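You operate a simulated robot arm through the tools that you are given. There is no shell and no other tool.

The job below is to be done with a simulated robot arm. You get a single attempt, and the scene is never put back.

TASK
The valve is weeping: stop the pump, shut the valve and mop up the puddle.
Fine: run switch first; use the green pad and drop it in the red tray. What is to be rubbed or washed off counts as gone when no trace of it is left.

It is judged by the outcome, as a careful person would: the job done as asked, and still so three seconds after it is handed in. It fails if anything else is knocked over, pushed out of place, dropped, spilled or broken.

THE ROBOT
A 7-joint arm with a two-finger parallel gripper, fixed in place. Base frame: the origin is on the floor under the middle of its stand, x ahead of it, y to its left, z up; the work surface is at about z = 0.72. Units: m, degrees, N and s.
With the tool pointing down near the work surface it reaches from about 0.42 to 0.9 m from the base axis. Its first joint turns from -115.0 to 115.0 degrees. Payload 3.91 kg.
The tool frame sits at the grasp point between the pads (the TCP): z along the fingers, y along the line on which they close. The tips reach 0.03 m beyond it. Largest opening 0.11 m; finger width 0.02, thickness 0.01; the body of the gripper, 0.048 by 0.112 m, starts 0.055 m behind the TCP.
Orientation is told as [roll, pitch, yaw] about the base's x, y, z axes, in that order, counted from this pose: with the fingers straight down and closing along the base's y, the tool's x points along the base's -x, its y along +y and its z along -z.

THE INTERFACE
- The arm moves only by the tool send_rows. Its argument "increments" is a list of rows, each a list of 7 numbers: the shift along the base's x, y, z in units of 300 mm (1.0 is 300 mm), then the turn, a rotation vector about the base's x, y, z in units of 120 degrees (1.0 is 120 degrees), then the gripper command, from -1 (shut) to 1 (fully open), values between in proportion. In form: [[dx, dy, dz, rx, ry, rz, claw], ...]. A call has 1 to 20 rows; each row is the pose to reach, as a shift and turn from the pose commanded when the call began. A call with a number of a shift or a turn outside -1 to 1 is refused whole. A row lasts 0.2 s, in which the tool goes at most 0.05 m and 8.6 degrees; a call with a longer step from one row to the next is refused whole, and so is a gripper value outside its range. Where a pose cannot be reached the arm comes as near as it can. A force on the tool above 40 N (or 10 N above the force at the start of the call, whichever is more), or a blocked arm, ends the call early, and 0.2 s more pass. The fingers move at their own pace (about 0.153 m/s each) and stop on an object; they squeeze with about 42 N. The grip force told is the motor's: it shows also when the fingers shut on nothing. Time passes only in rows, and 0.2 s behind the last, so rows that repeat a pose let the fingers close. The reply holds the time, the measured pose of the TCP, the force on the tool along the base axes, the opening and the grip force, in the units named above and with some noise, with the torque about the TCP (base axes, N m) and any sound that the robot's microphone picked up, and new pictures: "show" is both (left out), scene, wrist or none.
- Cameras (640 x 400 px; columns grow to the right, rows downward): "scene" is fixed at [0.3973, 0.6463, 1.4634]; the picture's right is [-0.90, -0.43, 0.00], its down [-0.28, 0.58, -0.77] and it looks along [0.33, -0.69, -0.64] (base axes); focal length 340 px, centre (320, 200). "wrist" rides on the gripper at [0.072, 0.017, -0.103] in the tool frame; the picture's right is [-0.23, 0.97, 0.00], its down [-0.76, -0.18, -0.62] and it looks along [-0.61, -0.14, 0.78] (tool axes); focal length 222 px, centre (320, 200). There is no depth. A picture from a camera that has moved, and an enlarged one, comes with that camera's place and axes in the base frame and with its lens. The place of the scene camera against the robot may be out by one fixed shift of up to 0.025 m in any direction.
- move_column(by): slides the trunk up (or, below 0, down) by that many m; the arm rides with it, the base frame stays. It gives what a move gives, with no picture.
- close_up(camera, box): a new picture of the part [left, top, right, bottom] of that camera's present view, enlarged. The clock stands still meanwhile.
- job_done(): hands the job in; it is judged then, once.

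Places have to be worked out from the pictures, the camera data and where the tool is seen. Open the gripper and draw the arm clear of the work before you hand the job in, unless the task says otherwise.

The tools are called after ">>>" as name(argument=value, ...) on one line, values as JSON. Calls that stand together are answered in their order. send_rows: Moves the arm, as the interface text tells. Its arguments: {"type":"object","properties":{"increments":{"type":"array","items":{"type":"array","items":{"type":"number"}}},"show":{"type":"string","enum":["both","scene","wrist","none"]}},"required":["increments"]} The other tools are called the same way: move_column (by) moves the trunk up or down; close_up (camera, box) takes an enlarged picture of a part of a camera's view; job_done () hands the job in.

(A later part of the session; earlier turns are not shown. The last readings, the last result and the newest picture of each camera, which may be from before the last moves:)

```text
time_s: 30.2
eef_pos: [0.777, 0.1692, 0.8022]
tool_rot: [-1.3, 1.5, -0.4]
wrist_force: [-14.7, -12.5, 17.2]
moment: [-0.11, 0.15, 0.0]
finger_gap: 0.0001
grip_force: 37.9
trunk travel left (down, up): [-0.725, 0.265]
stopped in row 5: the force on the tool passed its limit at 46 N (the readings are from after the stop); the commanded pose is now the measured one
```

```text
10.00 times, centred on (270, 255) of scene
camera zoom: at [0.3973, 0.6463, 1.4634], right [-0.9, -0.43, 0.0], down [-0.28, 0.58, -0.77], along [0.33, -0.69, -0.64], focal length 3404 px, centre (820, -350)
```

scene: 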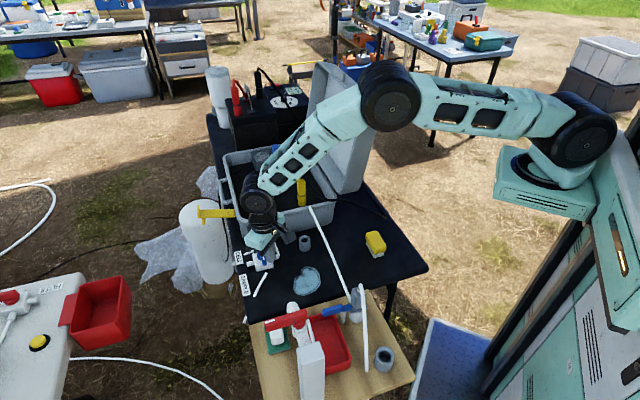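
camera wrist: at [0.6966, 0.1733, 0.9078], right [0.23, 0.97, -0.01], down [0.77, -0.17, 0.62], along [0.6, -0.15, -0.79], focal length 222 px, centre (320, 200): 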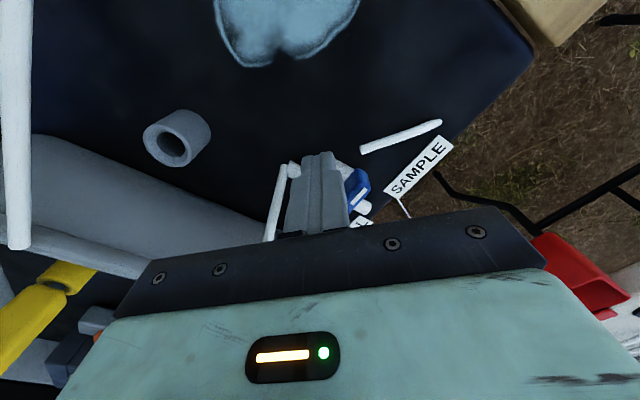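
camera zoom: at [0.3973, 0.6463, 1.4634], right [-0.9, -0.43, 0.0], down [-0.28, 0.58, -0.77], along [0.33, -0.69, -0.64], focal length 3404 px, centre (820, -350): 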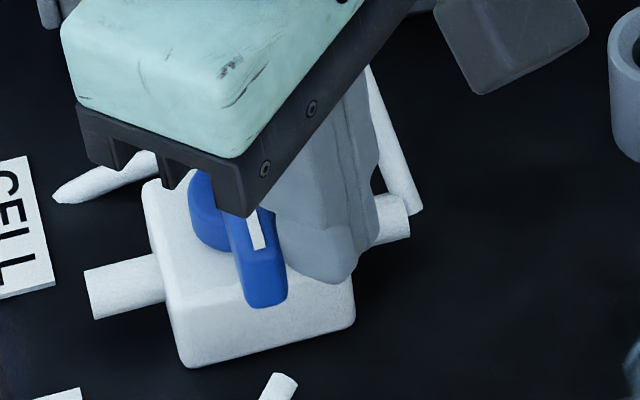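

The finger is now against the bar's side at the same offset as before, and the bar did not turn at all, so clockwise is blocked. I'll lift off, go round to the other side of the pointer, and try the opposite way gently.

>>> send_rows(increments=[[-0.027, -0.027, 0.02, 0.011, -0.0125, 0.003, -1], [-0.027, -0.027, 0.13, 0.011, -0.0125, 0.003, -1], [0.03, 0.05, 0.14, 0.011, -0.0125, 0.003, -1], [0.102, 0.115, 0.14, 0.011, -0.0125, 0.003, -1], [0.102, 0.115, 0.06, 0.011, -0.0125, 0.003, -1], [0.102, 0.115, -0.01, 0.011, -0.0125, 0.003, -1], [0.102, 0.115, -0.01, 0.011, -0.0125, 0.003, -1]], show="both")

>>> close_up(camera="scene", box=[245, 235, 295, 275])

>>> close_up(camera="wrist", box=[220, 100, 380, 220])

```text
time_s: 31.8
eef_pos: [0.809, 0.2054, 0.7984]
tool_rot: [0.1, -0.2, 0.1]
wrist_force: [0.9, 0.1, 0.7]
moment: [0.01, 0.01, 0.01]
finger_gap: 0.0001
grip_force: 37.7
trunk travel left (down, up): [-0.725, 0.265]
camera wrist: at [0.7369, 0.2228, 0.9026], right [0.22, 0.97, 0.0], down [0.76, -0.18, 0.63], along [0.61, -0.14, -0.78], focal length 222 px, centre (320, 200)
```

scene: 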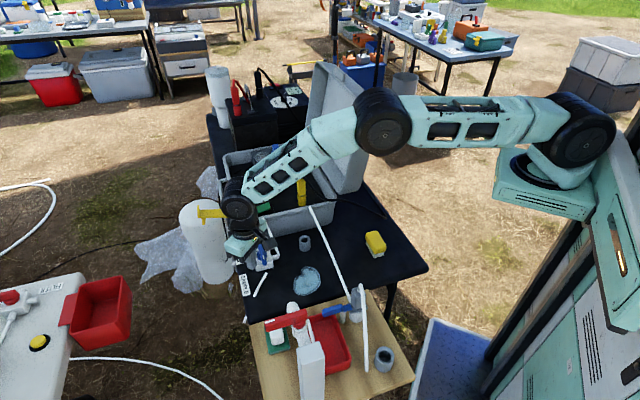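
wrist: 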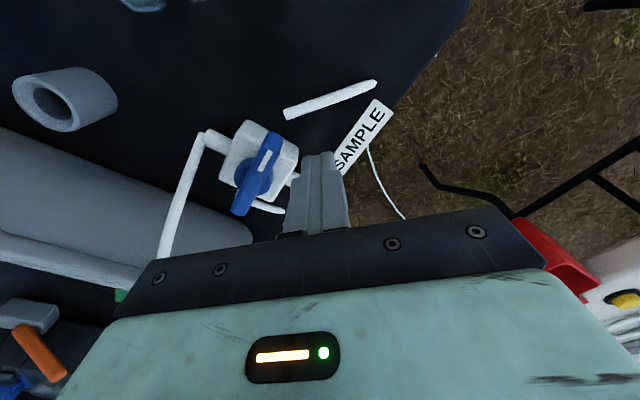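

```text
10.00 times, centred on (270, 255) of scene
camera zoom: at [0.3973, 0.6463, 1.4634], right [-0.9, -0.43, 0.0], down [-0.28, 0.58, -0.77], along [0.33, -0.69, -0.64], focal length 3404 px, centre (820, -350)
```

zoom: 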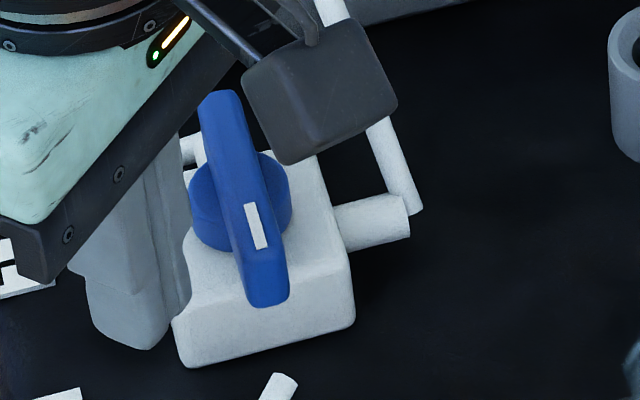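

```text
3.33 times, centred on (300, 160) of wrist
camera zoom: at [0.7369, 0.2228, 0.9026], right [0.22, 0.97, 0.0], down [0.76, -0.18, 0.63], along [0.61, -0.14, -0.78], focal length 740 px, centre (387, 333)
```

zoom: 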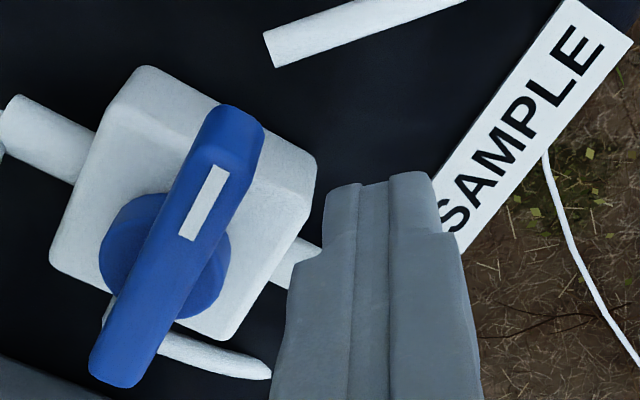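

From this side the valve is clearly visible: hinge near (0.813, 0.1555), pointer tip near (0.783, 0.185), and fingertips clear of the bar on its far side. I'll push gently back toward the inlet side to test the counter-clockwise direction.

>>> send_rows(increments=[[-0.025, -0.025, 0, 0, 0, 0, -1], [-0.037, -0.037, 0, 0, 0, 0, -1], [-0.046, -0.046, 0, 0, 0, 0, -1], [-0.054, -0.054, 0, 0, 0, 0, -1], [-0.062, -0.062, 0, 0, 0, 0, -1]], show="wrist")

>>> close_up(camera="wrist", box=[220, 100, 380, 220])

>>> close_up(camera="scene", box=[245, 235, 295, 275])

```text
time_s: 33.0
eef_pos: [0.7875, 0.1873, 0.7969]
tool_rot: [0.2, -0.3, 0.1]
wrist_force: [0.3, 0.4, 0.2]
moment: [-0.01, -0.05, 0.0]
finger_gap: 0.0
grip_force: 37.6
trunk travel left (down, up): [-0.725, 0.265]
camera wrist: at [0.7155, 0.2045, 0.9017], right [0.22, 0.97, 0.0], down [0.76, -0.18, 0.63], along [0.61, -0.14, -0.78], focal length 222 px, centre (320, 200)
```

wrist: 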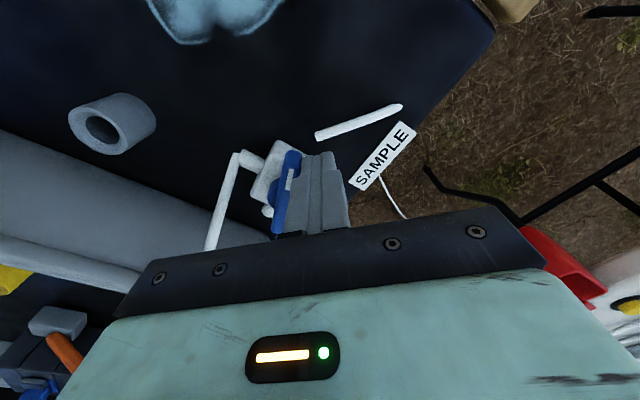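

```text
3.33 times, centred on (300, 160) of wrist
camera zoom: at [0.7155, 0.2045, 0.9017], right [0.22, 0.97, 0.0], down [0.76, -0.18, 0.63], along [0.61, -0.14, -0.78], focal length 740 px, centre (387, 333)
```

zoom: 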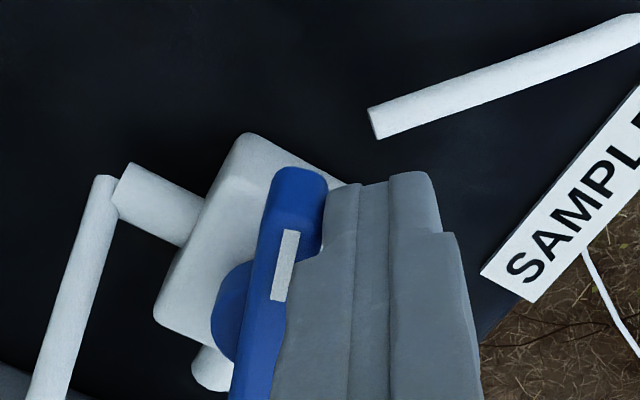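

```text
10.00 times, centred on (270, 255) of scene
camera zoom: at [0.3973, 0.6463, 1.4634], right [-0.9, -0.43, 0.0], down [-0.28, 0.58, -0.77], along [0.33, -0.69, -0.64], focal length 3404 px, centre (820, -350)
```

zoom: 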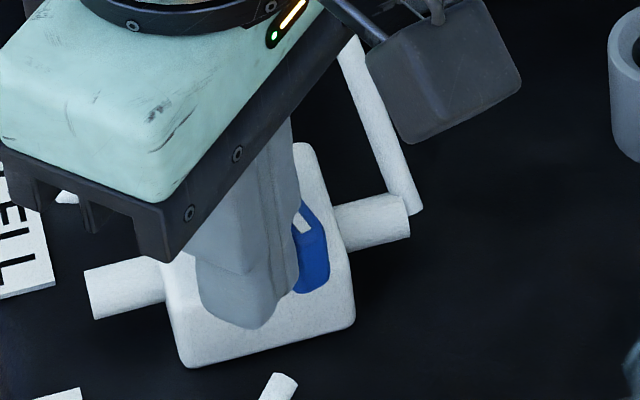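

The handle turns freely counter-clockwise, with almost no force, so it sits at its SAMPLE end-stop and swings toward the inlet side. I'll keep pushing along the arc and watch for an end-stop or detent.

>>> send_rows(increments=[[-0.01, -0.016, 0, 0, 0, 0, -1], [-0.02, -0.032, 0, 0, 0, 0, -1], [-0.03, -0.052, 0, 0, 0, 0, -1], [-0.04, -0.072, 0, 0, 0, 0, -1], [-0.042, -0.09, 0, 0, 0, 0, -1], [-0.043, -0.108, 0, 0, 0, 0, -1]], show="wrist")

>>> close_up(camera="wrist", box=[240, 100, 400, 220])

>>> close_up(camera="scene", box=[245, 235, 295, 275])

```text
time_s: 34.4
eef_pos: [0.7766, 0.1544, 0.7993]
tool_rot: [0.2, -0.2, 0.2]
wrist_force: [-0.2, 0.7, -0.2]
moment: [-0.03, 0.0, -0.01]
finger_gap: 0.0001
grip_force: 37.5
trunk travel left (down, up): [-0.725, 0.265]
camera wrist: at [0.7032, 0.1717, 0.903], right [0.22, 0.97, 0.0], down [0.76, -0.18, 0.63], along [0.61, -0.14, -0.78], focal length 222 px, centre (320, 200)
```

wrist: 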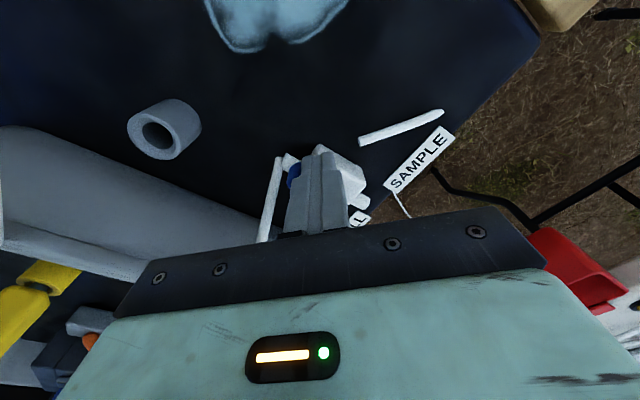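

```text
3.33 times, centred on (320, 160) of wrist
camera zoom: at [0.7032, 0.1717, 0.903], right [0.22, 0.97, 0.0], down [0.76, -0.18, 0.63], along [0.61, -0.14, -0.78], focal length 740 px, centre (320, 333)
```

zoom: 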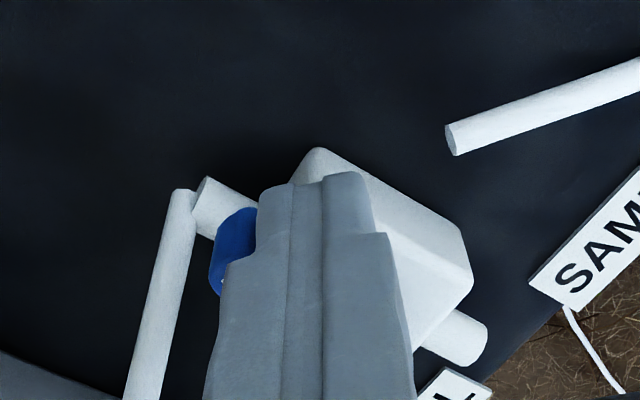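

```text
10.00 times, centred on (270, 255) of scene
camera zoom: at [0.3973, 0.6463, 1.4634], right [-0.9, -0.43, 0.0], down [-0.28, 0.58, -0.77], along [0.33, -0.69, -0.64], focal length 3404 px, centre (820, -350)
```

zoom: 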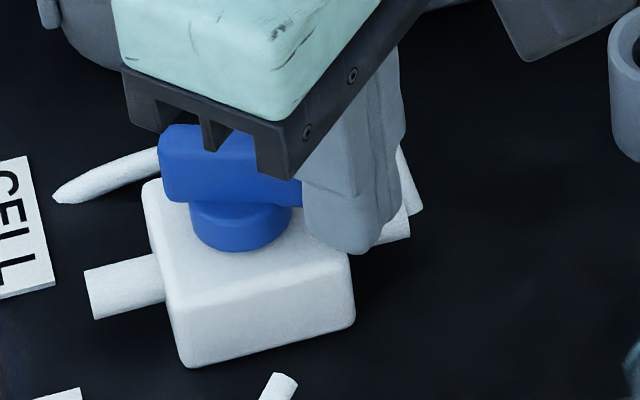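

The handle has swung about 72° and points nearly toward the inlet. I'll push the last bit to bring it in line with the inlet axis.

>>> send_rows(increments=[[0.0, -0.012, 0, 0, 0, 0, -1], [0.0, -0.022, 0, 0, 0, 0, -1], [0.0, -0.03, 0, 0, 0, 0, -1], [0.0, -0.03, 0, 0, 0, 0, -1]], show="none")

>>> close_up(camera="scene", box=[245, 235, 295, 275])

```text
time_s: 35.4
eef_pos: [0.7764, 0.145, 0.7999]
tool_rot: [0.2, -0.2, 0.1]
wrist_force: [-0.2, -0.1, 0.1]
moment: [0.02, -0.04, 0.0]
finger_gap: 0.0
grip_force: 38.2
trunk travel left (down, up): [-0.725, 0.265]
```

```text
10.00 times, centred on (270, 255) of scene
camera zoom: at [0.3973, 0.6463, 1.4634], right [-0.9, -0.43, 0.0], down [-0.28, 0.58, -0.77], along [0.33, -0.69, -0.64], focal length 3404 px, centre (820, -350)
```

zoom: 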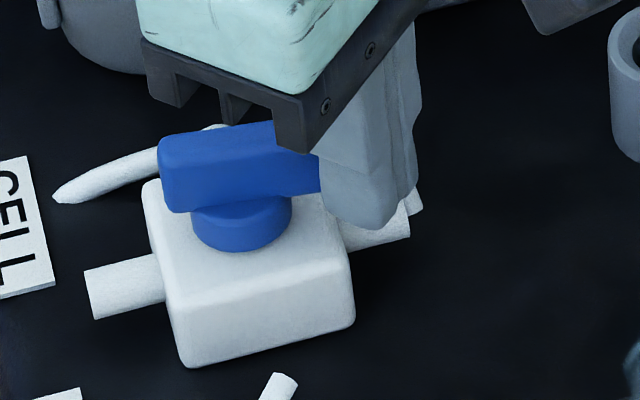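

The bar now lies almost in line with the inlet. I'll push a little further to learn whether there's an end-stop here.

>>> send_rows(increments=[[0.003, -0.01, 0, 0, 0, 0, -1], [0.006, -0.018, 0, 0, 0, 0, -1], [0.01, -0.027, 0, 0, 0, 0, -1], [0.01, -0.027, 0, 0, 0, 0, -1]], show="none")

>>> close_up(camera="scene", box=[245, 235, 295, 275])

```text
time_s: 36.4
eef_pos: [0.7792, 0.1366, 0.7978]
tool_rot: [0.2, -0.2, 0.1]
wrist_force: [-0.4, -0.1, 0.1]
moment: [0.04, 0.0, 0.02]
finger_gap: 0.0
grip_force: 37.6
trunk travel left (down, up): [-0.725, 0.265]
```

```text
10.00 times, centred on (270, 255) of scene
camera zoom: at [0.3973, 0.6463, 1.4634], right [-0.9, -0.43, 0.0], down [-0.28, 0.58, -0.77], along [0.33, -0.69, -0.64], focal length 3404 px, centre (820, -350)
```

zoom: 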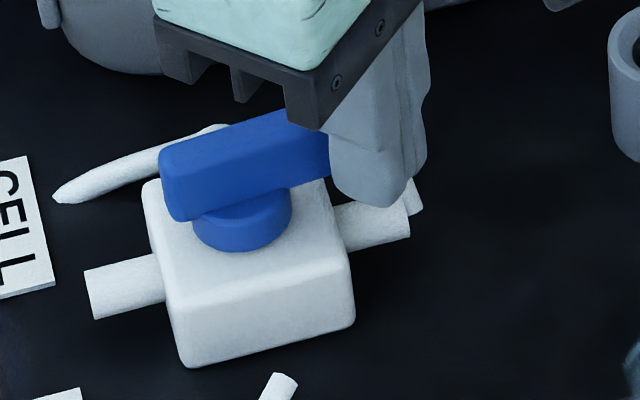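

It moves past without a stop, so this valve swings from SAMPLE through the inlet (neither outlet) toward CELL. "Shut" should then be the middle position, in line with the inlet. I'll lift off and measure the handle angle from above.

>>> send_rows(increments=[[-0.03, 0.02, 0.0, 0, 0, 0, -1], [-0.05, 0.03, 0.1, 0, 0, 0, -1], [-0.05, 0.06, 0.25, 0, 0, 0, -1], [0.0, 0.1, 0.4, 0, 0, 0, -1]], show="wrist")

>>> close_up(camera="wrist", box=[250, 90, 390, 180])

>>> close_up(camera="scene", box=[245, 235, 295, 275])

```text
time_s: 37.4
eef_pos: [0.7733, 0.1651, 0.9162]
tool_rot: [0.1, -0.2, 0.2]
wrist_force: [0.0, 0.1, 0.5]
moment: [-0.01, 0.0, 0.0]
finger_gap: 0.0
grip_force: 37.9
trunk travel left (down, up): [-0.725, 0.265]
camera wrist: at [0.7018, 0.1829, 1.0203], right [0.23, 0.97, 0.0], down [0.76, -0.18, 0.62], along [0.61, -0.14, -0.78], focal length 222 px, centre (320, 200)
```

wrist: 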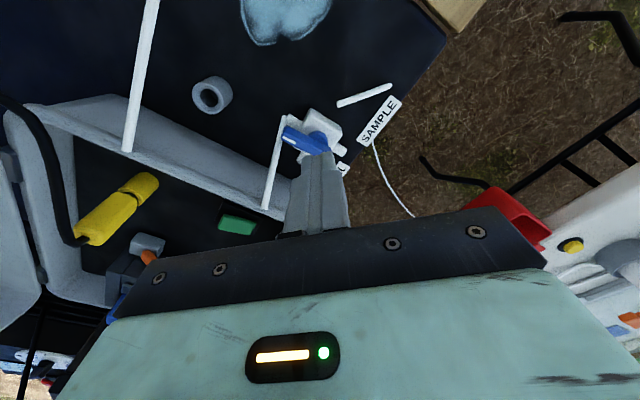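

```text
4.44 times, centred on (320, 135) of wrist
camera zoom: at [0.7018, 0.1829, 1.0203], right [0.23, 0.97, 0.0], down [0.76, -0.18, 0.62], along [0.61, -0.14, -0.78], focal length 987 px, centre (320, 489)
```

zoom: 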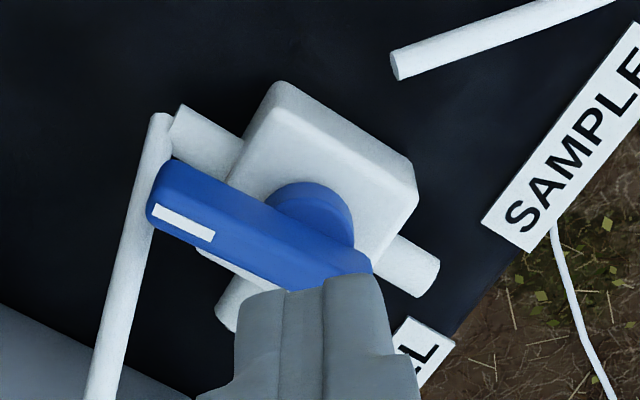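

```text
10.00 times, centred on (270, 255) of scene
camera zoom: at [0.3973, 0.6463, 1.4634], right [-0.9, -0.43, 0.0], down [-0.28, 0.58, -0.77], along [0.33, -0.69, -0.64], focal length 3404 px, centre (820, -350)
```

zoom: 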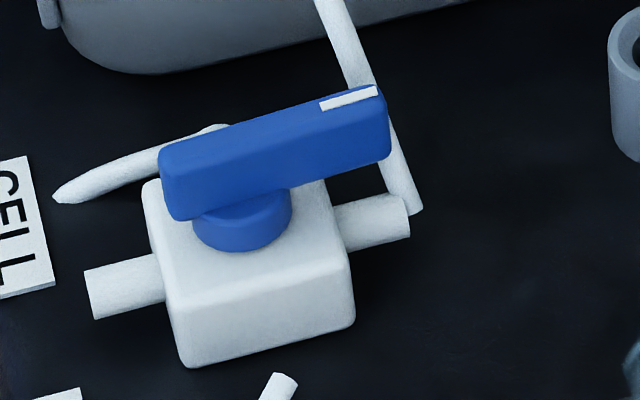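

The handle now lies in line with the inlet, pointing at neither CELL nor SAMPLE, about 93° round from its SAMPLE stop. Next is the green pad. It lies near (0.66, 0.33), partly under the tap's spout, so I'll turn the hand to yaw 130° to approach from the clear side and look first.

>>> send_rows(increments=[[0, 0.02, 0.08, 0, 0, 0.067, -1], [-0.03, 0.04, 0.16, 0, 0, 0.135, -1], [-0.06, 0.06, 0.24, 0, 0, 0.203, -1], [-0.09, 0.08, 0.28, 0, 0, 0.27, -1], [-0.12, 0.1, 0.28, 0, 0, 0.338, -1], [-0.14, 0.12, 0.28, 0, 0, 0.406, -1], [-0.16, 0.14, 0.28, 0, 0, 0.474, -1], [-0.18, 0.16, 0.28, 0, 0, 0.542, -1]], show="none")

>>> send_rows(increments=[[0, 0.02, 0.0, 0, 0, 0.067, -1], [0, 0.04, 0, 0, 0, 0.135, -1], [0, 0.06, 0, 0, 0, 0.203, -1], [0, 0.08, 0, 0, 0, 0.27, 0], [0, 0.1, 0, 0, 0, 0.338, 0.5], [0, 0.12, 0, 0, 0, 0.406, 1], [0, 0.14, 0, 0, 0, 0.474, 1], [0, 0.16, 0, 0, 0, 0.542, 1], [0, 0.16, 0, 0, 0, 0.542, 1]], show="both")

```text
time_s: 39.2
eef_pos: [0.7248, 0.2147, 1.0025]
tool_rot: [0.1, -0.2, 65.3]
wrist_force: [0.1, 0.4, -0.2]
moment: [0.02, 0.01, -0.03]
finger_gap: 0.0
grip_force: 37.7
trunk travel left (down, up): [-0.725, 0.265]
```

```text
time_s: 41.2
eef_pos: [0.7246, 0.2648, 1.001]
tool_rot: [0.2, -0.2, 130.3]
wrist_force: [0.2, 0.0, 0.6]
moment: [-0.02, 0.02, 0.01]
finger_gap: 0.1101
grip_force: 0.0
trunk travel left (down, up): [-0.725, 0.265]
camera wrist: at [0.7591, 0.1991, 1.1058], right [-0.89, -0.46, 0.0], down [-0.35, 0.7, 0.63], along [-0.29, 0.56, -0.78], focal length 222 px, centre (320, 200)
```

scene: 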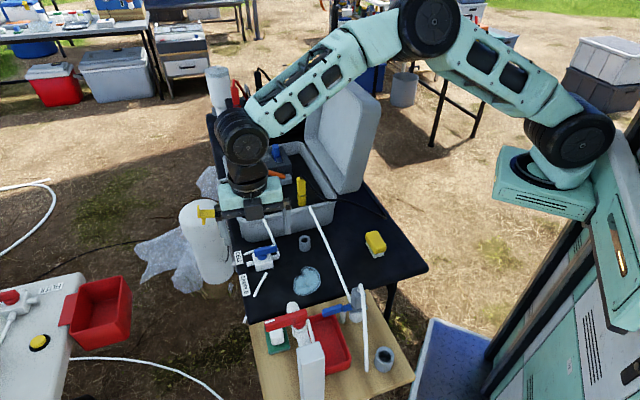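
wrist: 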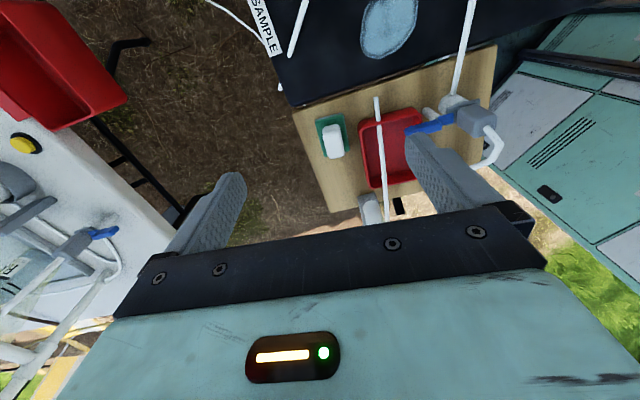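

Yaw 130° is reachable and the pad is in view between the fingers. Let me zoom on it for its size and orientation, and re-check the valve from here.

>>> close_up(camera="wrist", box=[280, 80, 440, 220])

>>> close_up(camera="wrist", box=[300, 100, 370, 170])

>>> close_up(camera="scene", box=[225, 230, 285, 280])

```text
2.86 times, centred on (360, 150) of wrist
camera zoom: at [0.7591, 0.1991, 1.1058], right [-0.89, -0.46, 0.0], down [-0.35, 0.7, 0.63], along [-0.29, 0.56, -0.78], focal length 635 px, centre (206, 343)
```

zoom: 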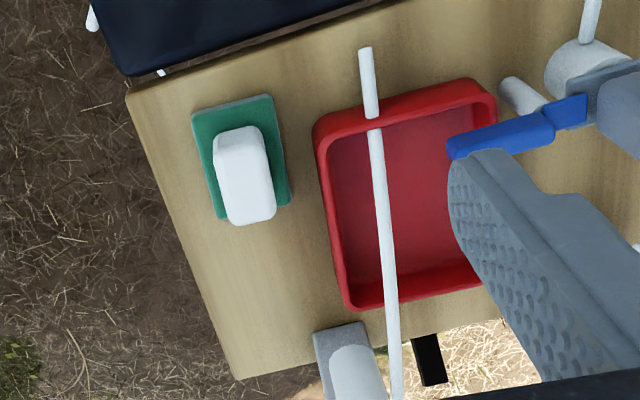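

```text
5.71 times, centred on (335, 135) of wrist
camera zoom: at [0.7591, 0.1991, 1.1058], right [-0.89, -0.46, 0.0], down [-0.35, 0.7, 0.63], along [-0.29, 0.56, -0.78], focal length 1269 px, centre (234, 571)
```

zoom: 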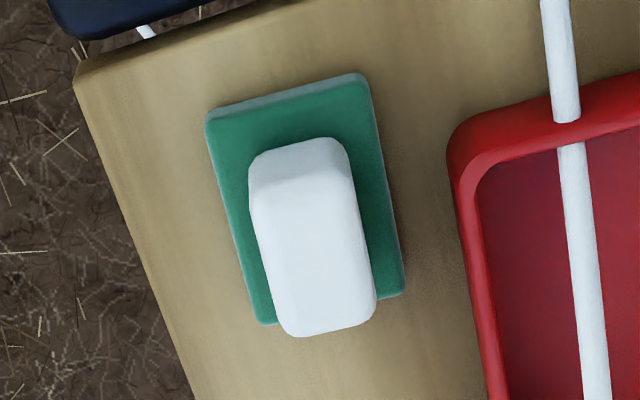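

```text
8.00 times, centred on (255, 255) of scene
camera zoom: at [0.3973, 0.6463, 1.4634], right [-0.9, -0.43, 0.0], down [-0.28, 0.58, -0.77], along [0.33, -0.69, -0.64], focal length 2723 px, centre (840, -240)
```

zoom: 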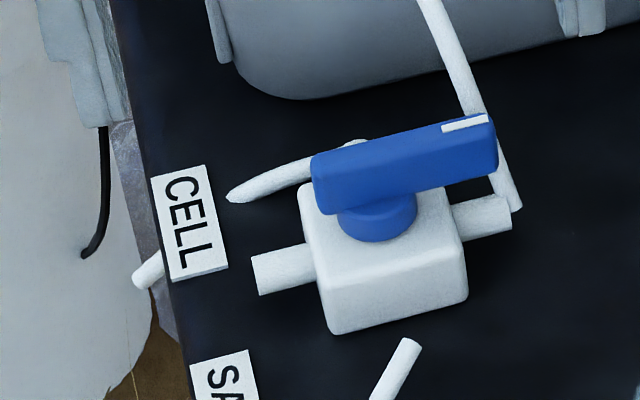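

The pad is about 7 × 4.6 cm, with a white grip block about 2.7 × 4.5 cm, centred near (0.666, 0.327) with its top at z≈0.762. The spout is about 5 cm beyond it. I'll lean the hand 18° away from the spout, narrow the opening to about 5 cm so the tray isn't touched, and come down partway.

>>> send_rows(increments=[[-0.005, 0.002, 0, 0.0374, 0.0332, 0, -0.09], [-0.01, 0.004, 0, 0.0748, 0.0664, 0, -0.09], [-0.015, 0.006, 0, 0.112, 0.0995, 0, -0.09], [-0.04, 0.035, -0.13, 0.112, 0.0995, 0, -0.09], [-0.07, 0.066, -0.26, 0.112, 0.0995, 0, -0.09], [-0.1, 0.1, -0.39, 0.112, 0.0995, 0, -0.09], [-0.115, 0.118, -0.46, 0.112, 0.0995, 0, -0.09], [-0.115, 0.118, -0.46, 0.112, 0.0995, 0, -0.09]], show="both")

>>> close_up(camera="wrist", box=[240, 80, 400, 200])

>>> close_up(camera="scene", box=[240, 270, 340, 350])

```text
time_s: 43.0
eef_pos: [0.6891, 0.2978, 0.8658]
tool_rot: [0.7, -18.2, 130.0]
wrist_force: [-0.5, -0.2, -0.6]
moment: [0.02, 0.03, 0.01]
finger_gap: 0.0502
grip_force: 0.1
trunk travel left (down, up): [-0.725, 0.265]
camera wrist: at [0.743, 0.2124, 0.9411], right [-0.88, -0.47, 0.08], down [-0.2, 0.52, 0.83], along [-0.43, 0.71, -0.56], focal length 222 px, centre (320, 200)
```

scene: 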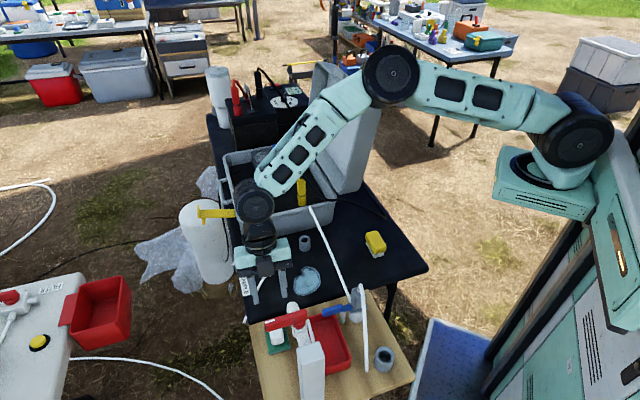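
wrist: 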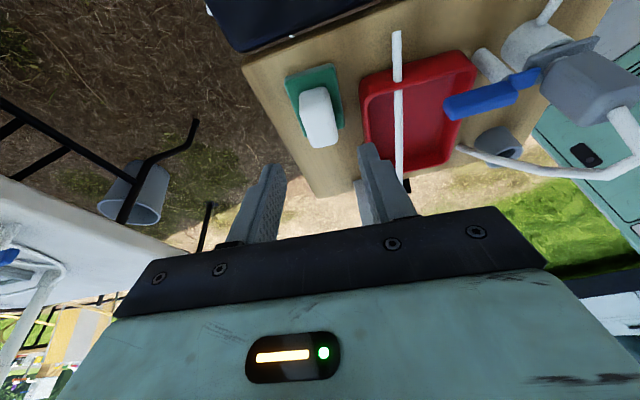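

```text
3.33 times, centred on (320, 140) of wrist
camera zoom: at [0.743, 0.2124, 0.9411], right [-0.88, -0.47, 0.08], down [-0.2, 0.52, 0.83], along [-0.43, 0.71, -0.56], focal length 740 px, centre (320, 400)
```

zoom: 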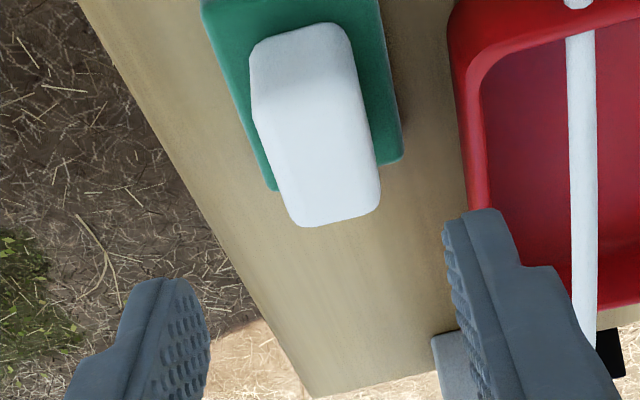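

```text
5.00 times, centred on (290, 310) of scene
camera zoom: at [0.3973, 0.6463, 1.4634], right [-0.9, -0.43, 0.0], down [-0.28, 0.58, -0.77], along [0.33, -0.69, -0.64], focal length 1702 px, centre (470, -350)
```

zoom: 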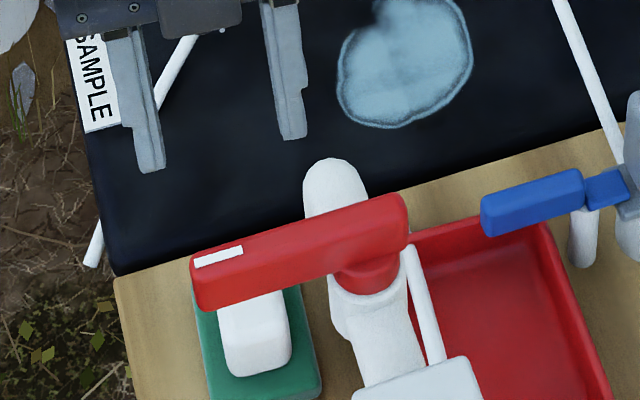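

The block is centred between the fingers laterally. I'll follow the tool axis down until the fingertips straddle the white block.

>>> send_rows(increments=[[-0.016, 0.019, -0.08, 0, 0, 0, -0.09], [-0.032, 0.039, -0.16, 0, 0, 0, -0.09], [-0.048, 0.058, -0.24, 0, 0, 0, -0.09], [-0.0637, 0.0773, -0.305, 0, 0, 0, -0.09], [-0.0637, 0.0773, -0.305, 0, 0, 0, -0.09]], show="both")

>>> close_up(camera="wrist", box=[240, 80, 400, 220])

>>> close_up(camera="scene", box=[240, 270, 340, 350])

```text
time_s: 44.2
eef_pos: [0.6696, 0.323, 0.7714]
tool_rot: [0.5, -18.1, 130.1]
wrist_force: [-0.4, -0.5, 0.3]
moment: [-0.02, 0.01, -0.01]
finger_gap: 0.0503
grip_force: 0.1
trunk travel left (down, up): [-0.725, 0.265]
camera wrist: at [0.7225, 0.2365, 0.8487], right [-0.88, -0.47, 0.08], down [-0.2, 0.52, 0.83], along [-0.43, 0.71, -0.56], focal length 222 px, centre (320, 200)
```

scene: 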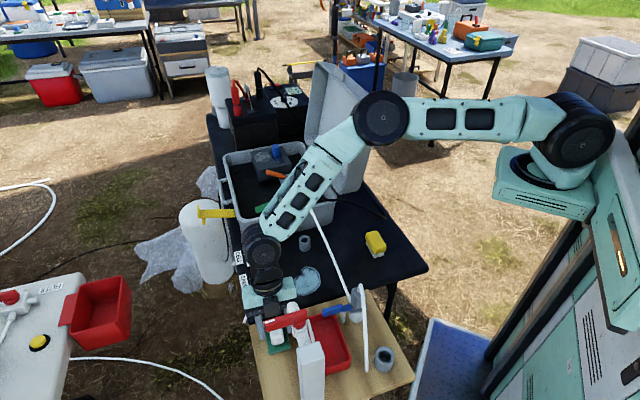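
wrist: 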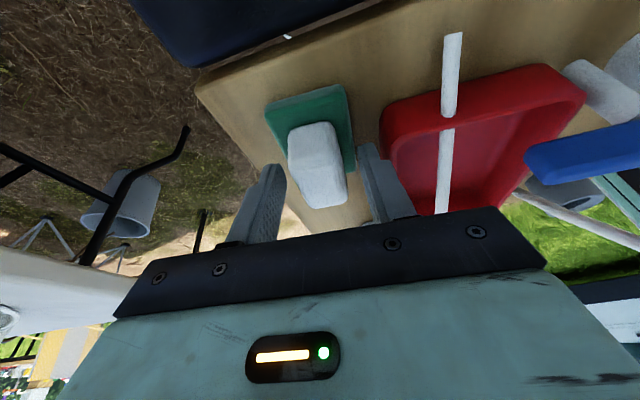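

```text
2.86 times, centred on (320, 150) of wrist
camera zoom: at [0.7225, 0.2365, 0.8487], right [-0.88, -0.47, 0.08], down [-0.2, 0.52, 0.83], along [-0.43, 0.71, -0.56], focal length 635 px, centre (320, 343)
```

zoom: 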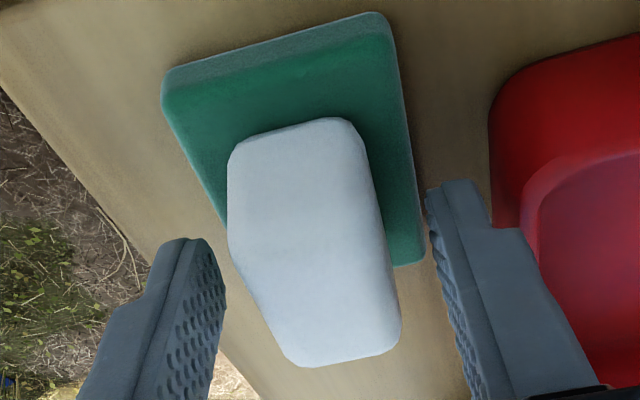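

```text
5.00 times, centred on (290, 310) of scene
camera zoom: at [0.3973, 0.6463, 1.4634], right [-0.9, -0.43, 0.0], down [-0.28, 0.58, -0.77], along [0.33, -0.69, -0.64], focal length 1702 px, centre (470, -350)
```

zoom: 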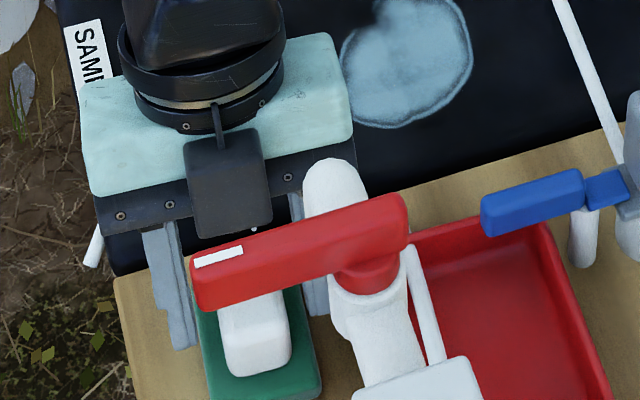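

The fingers straddle the white block, clear of the tray, with no contact force. Closing the gripper now.

>>> send_rows(increments=[[0, 0, 0, 0, 0, 0, -1], [0, 0, 0, 0, 0, 0, -1], [0, 0, 0, 0, 0, 0, -1], [0, 0, 0, 0, 0, 0, -1]], show="wrist")

>>> close_up(camera="wrist", box=[240, 80, 400, 220])

```text
time_s: 45.2
eef_pos: [0.6695, 0.3235, 0.7721]
tool_rot: [0.6, -18.2, 130.1]
wrist_force: [0.4, 0.2, 0.4]
moment: [0.01, -0.02, -0.01]
finger_gap: 0.029
grip_force: 42.2
trunk travel left (down, up): [-0.725, 0.265]
camera wrist: at [0.7225, 0.2365, 0.8488], right [-0.88, -0.47, 0.08], down [-0.2, 0.52, 0.83], along [-0.43, 0.71, -0.56], focal length 222 px, centre (320, 200)
```

wrist: 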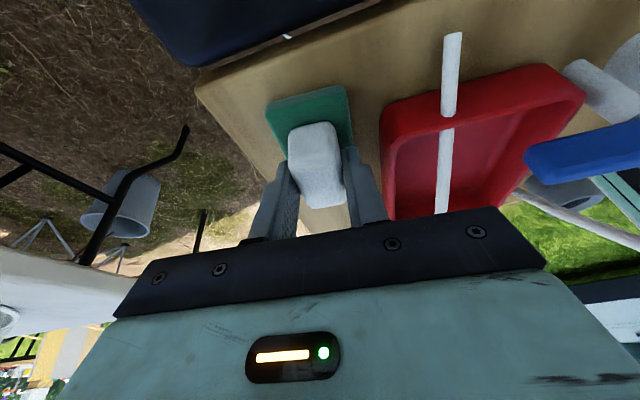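

```text
2.86 times, centred on (320, 150) of wrist
camera zoom: at [0.7225, 0.2365, 0.8488], right [-0.88, -0.47, 0.08], down [-0.2, 0.52, 0.83], along [-0.43, 0.71, -0.56], focal length 635 px, centre (320, 343)
```

zoom: 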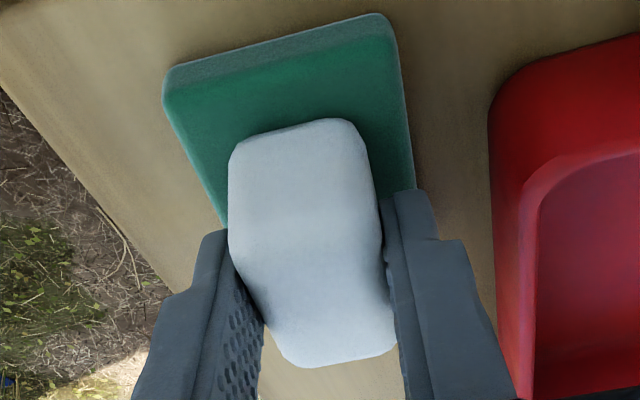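

The block is gripped firmly (gap 2.9 cm, 42 N). I'll lift back out along the same line, away from the spout, keeping the same hand tilt so the pad stays level.

>>> send_rows(increments=[[0.008, -0.009, 0.04, 0, 0, 0, -1], [0.025, -0.028, 0.115, 0, 0, 0, -1], [0.045, -0.052, 0.21, 0, 0, 0, -1], [0.068, -0.077, 0.317, 0, 0, 0, -1], [0.068, -0.077, 0.317, 0, 0, 0, -1]], show="both")

>>> close_up(camera="scene", box=[230, 240, 350, 350])

```text
time_s: 46.4
eef_pos: [0.691, 0.2976, 0.8658]
tool_rot: [0.6, -18.2, 130.2]
wrist_force: [-0.1, -0.2, 0.0]
moment: [-0.01, 0.02, -0.02]
finger_gap: 0.0291
grip_force: 42.0
trunk travel left (down, up): [-0.725, 0.265]
camera wrist: at [0.7444, 0.2106, 0.9444], right [-0.88, -0.47, 0.08], down [-0.2, 0.52, 0.83], along [-0.43, 0.71, -0.56], focal length 222 px, centre (320, 200)
```

scene: 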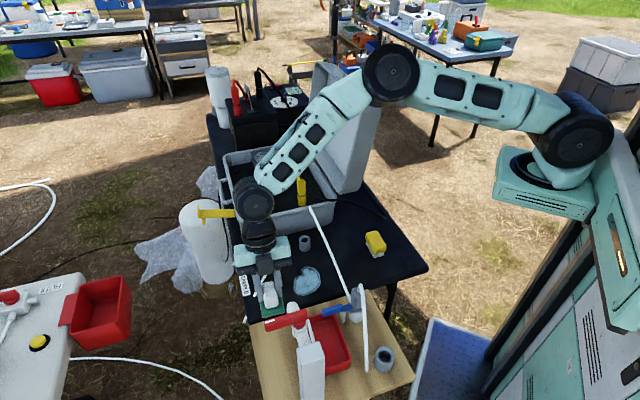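
wrist: 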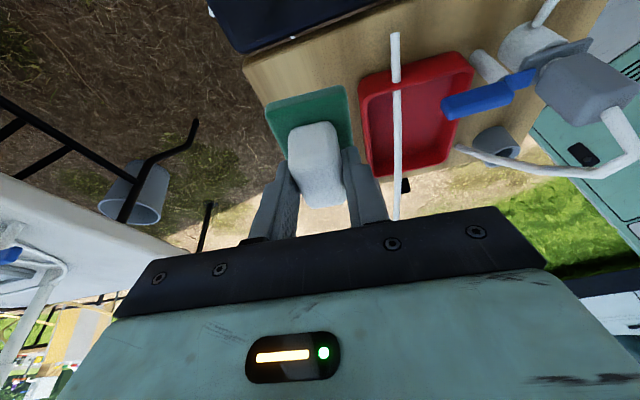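

```text
3.64 times, centred on (290, 295) of scene
camera zoom: at [0.3973, 0.6463, 1.4634], right [-0.9, -0.43, 0.0], down [-0.28, 0.58, -0.77], along [0.33, -0.69, -0.64], focal length 1238 px, centre (429, -146)
```

zoom: 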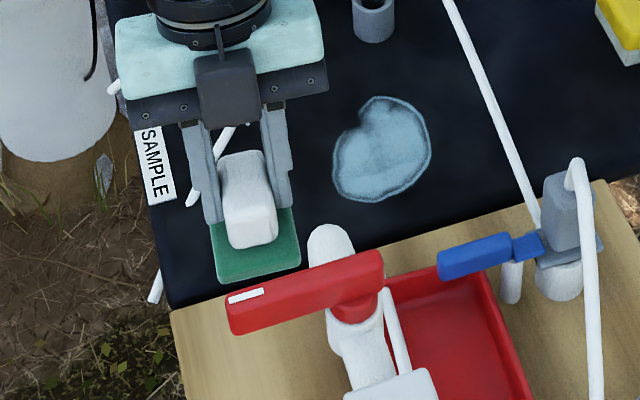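

The pad is held level. The tap lever is also confirmed crosswise. I'll carry the pad over the puddle, still above the table, and check the alignment.

>>> send_rows(increments=[[-0.01, -0.13, -0.03, 0, 0, 0, -1], [-0.02, -0.26, -0.06, 0, 0, 0, -1], [-0.03, -0.39, -0.09, 0, 0, 0, -1], [-0.035, -0.48, -0.12, 0, 0, 0, -1], [-0.035, -0.48, -0.2, 0, 0, 0, -1], [-0.035, -0.48, -0.2, 0, 0, 0, -1]], show="both")

>>> close_up(camera="scene", box=[250, 220, 370, 310])

>>> close_up(camera="wrist", box=[220, 60, 400, 220])

```text
time_s: 47.8
eef_pos: [0.679, 0.1544, 0.8072]
tool_rot: [0.6, -18.1, 130.2]
wrist_force: [0.3, -0.3, -1.7]
moment: [0.02, 0.03, 0.01]
finger_gap: 0.0289
grip_force: 41.9
trunk travel left (down, up): [-0.725, 0.265]
camera wrist: at [0.7328, 0.0681, 0.8842], right [-0.88, -0.47, 0.08], down [-0.2, 0.52, 0.83], along [-0.43, 0.71, -0.56], focal length 222 px, centre (320, 200)
```

scene: 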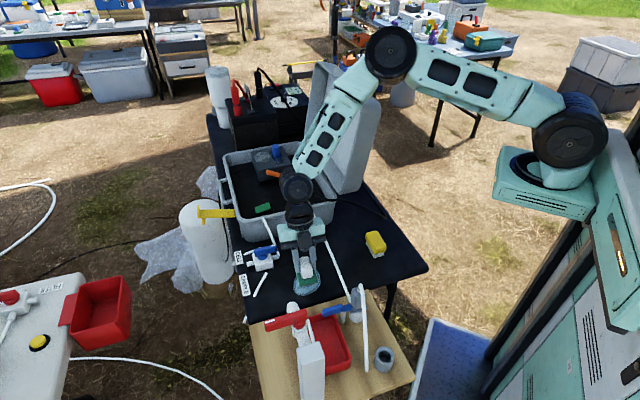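
wrist: 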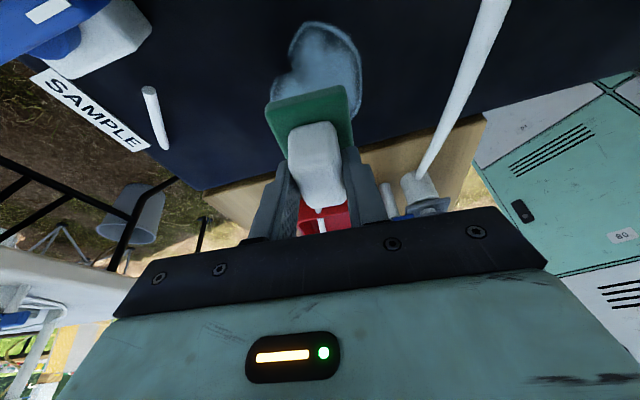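

```text
4.44 times, centred on (310, 265) of scene
camera zoom: at [0.3973, 0.6463, 1.4634], right [-0.9, -0.43, 0.0], down [-0.28, 0.58, -0.77], along [0.33, -0.69, -0.64], focal length 1513 px, centre (364, -89)
```

zoom: 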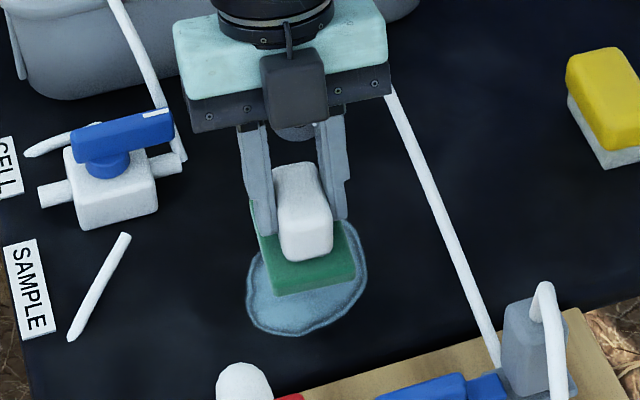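

```text
2.50 times, centred on (310, 140) of wrist
camera zoom: at [0.7328, 0.0681, 0.8842], right [-0.88, -0.47, 0.08], down [-0.2, 0.52, 0.83], along [-0.43, 0.71, -0.56], focal length 555 px, centre (345, 350)
```

zoom: 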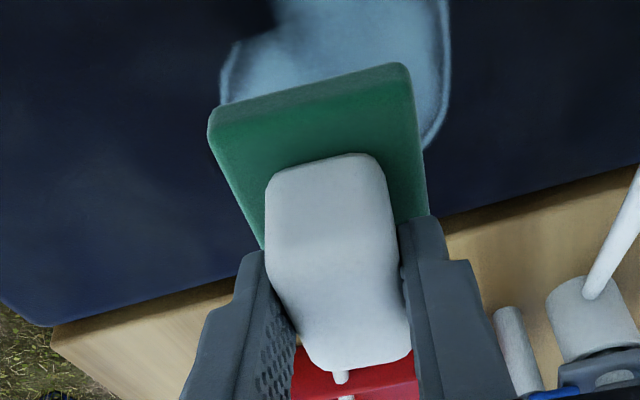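

The pad is over the middle of the puddle, about 3.5 cm up. I'll lower it slowly until it touches.

>>> send_rows(increments=[[0, 0, -0.05, 0, 0, 0, -1], [0, 0, -0.09, 0, 0, 0, -1], [0, 0, -0.105, 0, 0, 0, -1], [0, 0, -0.115, 0, 0, 0, -1], [0, 0, -0.122, 0, 0, 0, -1], [0, 0, -0.122, 0, 0, 0, -1]], show="none")

>>> close_up(camera="scene", box=[250, 220, 370, 310])

```text
time_s: 49.2
eef_pos: [0.682, 0.1545, 0.7732]
tool_rot: [0.7, -18.1, 130.2]
wrist_force: [-0.7, -1.3, 2.4]
moment: [0.02, -0.06, 0.0]
finger_gap: 0.0288
grip_force: 42.2
trunk travel left (down, up): [-0.725, 0.265]
```

```text
4.44 times, centred on (310, 265) of scene
camera zoom: at [0.3973, 0.6463, 1.4634], right [-0.9, -0.43, 0.0], down [-0.28, 0.58, -0.77], along [0.33, -0.69, -0.64], focal length 1513 px, centre (364, -89)
```

zoom: 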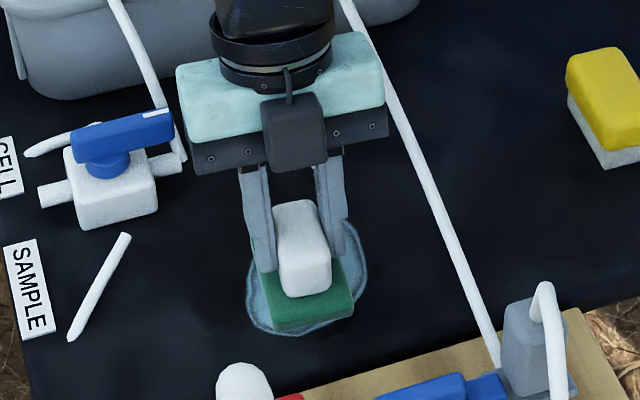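

Contact is starting, at about 2.4 N. I'll press slightly more to get a firm but gentle wiping force.

>>> send_rows(increments=[[0, 0, -0.004, 0, 0, 0, -1], [0, 0, -0.008, 0, 0, 0, -1], [0, 0, -0.008, 0, 0, 0, -1]], show="none")

```text
time_s: 50.0
eef_pos: [0.682, 0.1543, 0.7731]
tool_rot: [0.4, -18.2, 130.1]
wrist_force: [-3.9, -0.3, 26.7]
moment: [0.27, -0.03, 0.01]
finger_gap: 0.0288
grip_force: 42.4
trunk travel left (down, up): [-0.725, 0.265]
```

The force rises quickly (about 27 N), so I'll ease up about 1.4 mm and wipe in overlapping strokes across the whole puddle, staying clear of the tube on the right.

>>> send_rows(increments=[[-0.0723, -0.064, 0.0045, 0, 0, 0, -1], [-0.005, -0.004, 0.0045, 0, 0, 0, -1], [0.075, 0.0663, 0.0045, 0, 0, 0, -1], [0.1413, -0.0087, 0.0045, 0, 0, 0, -1], [0.0613, -0.0793, 0.0045, 0, 0, 0, -1], [-0.006, -0.139, 0.0045, 0, 0, 0, -1], [-0.0613, -0.0763, 0.0045, 0, 0, 0, -1], [0.006, -0.0167, 0.0045, 0, 0, 0, -1], [0.086, 0.054, 0.0045, 0, 0, 0, -1], [0.0307, 0.1163, 0.0045, 0, 0, 0, -1], [-0.0493, 0.0457, 0.0045, 0, 0, 0, -1], [-0.1167, -0.014, 0.0045, 0, 0, 0, -1], [-0.0723, -0.064, 0.0045, 0, 0, 0, -1], [-0.005, -0.004, 0.0045, 0, 0, 0, -1]], show="both")

>>> close_up(camera="scene", box=[250, 220, 370, 310])

```text
time_s: 53.0
eef_pos: [0.6766, 0.1537, 0.769]
tool_rot: [0.9, -18.1, 130.1]
wrist_force: [-7.5, -6.6, 31.5]
moment: [0.09, 0.0, 0.01]
finger_gap: 0.0292
grip_force: 42.1
trunk travel left (down, up): [-0.725, 0.265]
camera wrist: at [0.73, 0.0663, 0.8451], right [-0.88, -0.46, 0.08], down [-0.2, 0.53, 0.83], along [-0.43, 0.71, -0.56], focal length 222 px, centre (320, 200)
```

scene: 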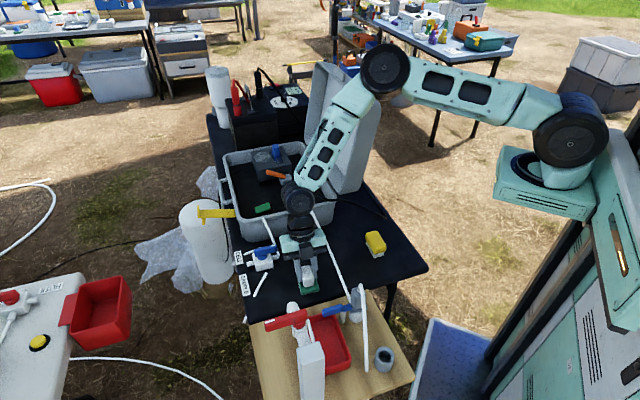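
wrist: 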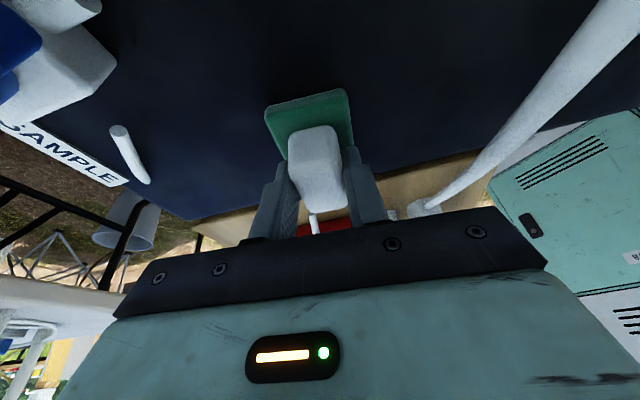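

```text
4.44 times, centred on (310, 265) of scene
camera zoom: at [0.3973, 0.6463, 1.4634], right [-0.9, -0.43, 0.0], down [-0.28, 0.58, -0.77], along [0.33, -0.69, -0.64], focal length 1513 px, centre (364, -89)
```

zoom: 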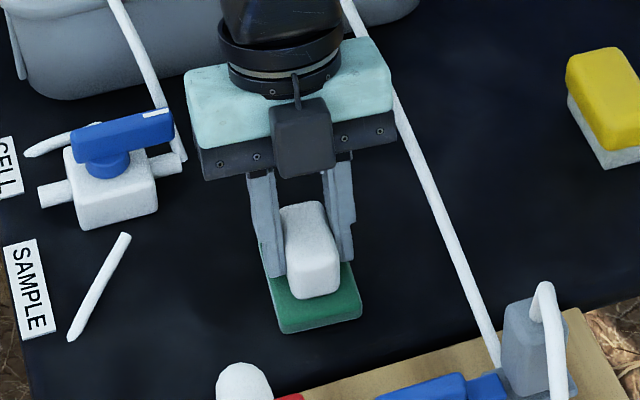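

The visible puddle is gone. I'll lift the pad and look at the whole area for any traces.

>>> send_rows(increments=[[0, 0, 0.02, 0, 0, 0, -1], [0.02, -0.02, 0.1, 0, 0, 0, -1], [0.05, -0.05, 0.22, 0, 0, 0, -1], [0.1, 0.1, 0.32, 0, 0, 0, -1], [0.15, 0.22, 0.4, 0, 0, 0, -1], [0.15, 0.22, 0.4, 0, 0, 0, -1]], show="both")

>>> close_up(camera="scene", box=[270, 240, 350, 310])

>>> close_up(camera="scene", box=[225, 190, 385, 310])

```text
refused: row 4 steps farther than a row can; nothing moved
```

```text
5.71 times, centred on (310, 275) of scene
camera zoom: at [0.3973, 0.6463, 1.4634], right [-0.9, -0.43, 0.0], down [-0.28, 0.58, -0.77], along [0.33, -0.69, -0.64], focal length 1945 px, centre (377, -229)
```

zoom: 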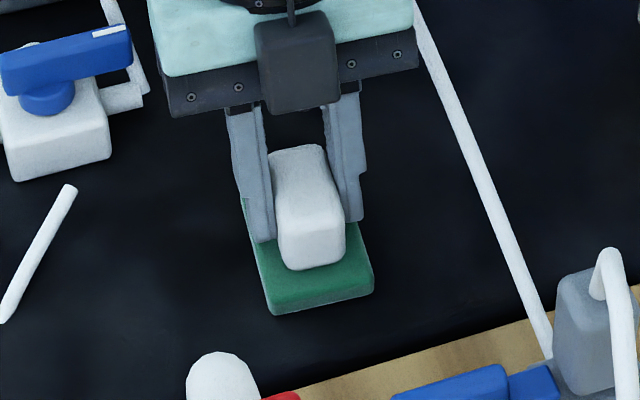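

```text
3.33 times, centred on (305, 250) of scene
camera zoom: at [0.3973, 0.6463, 1.4634], right [-0.9, -0.43, 0.0], down [-0.28, 0.58, -0.77], along [0.33, -0.69, -0.64], focal length 1135 px, centre (370, 33)
```

zoom: 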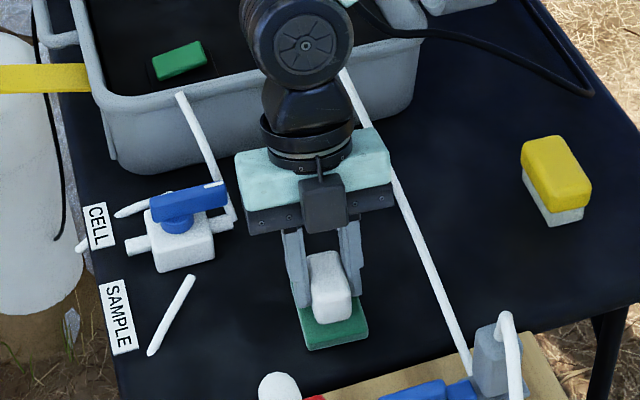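

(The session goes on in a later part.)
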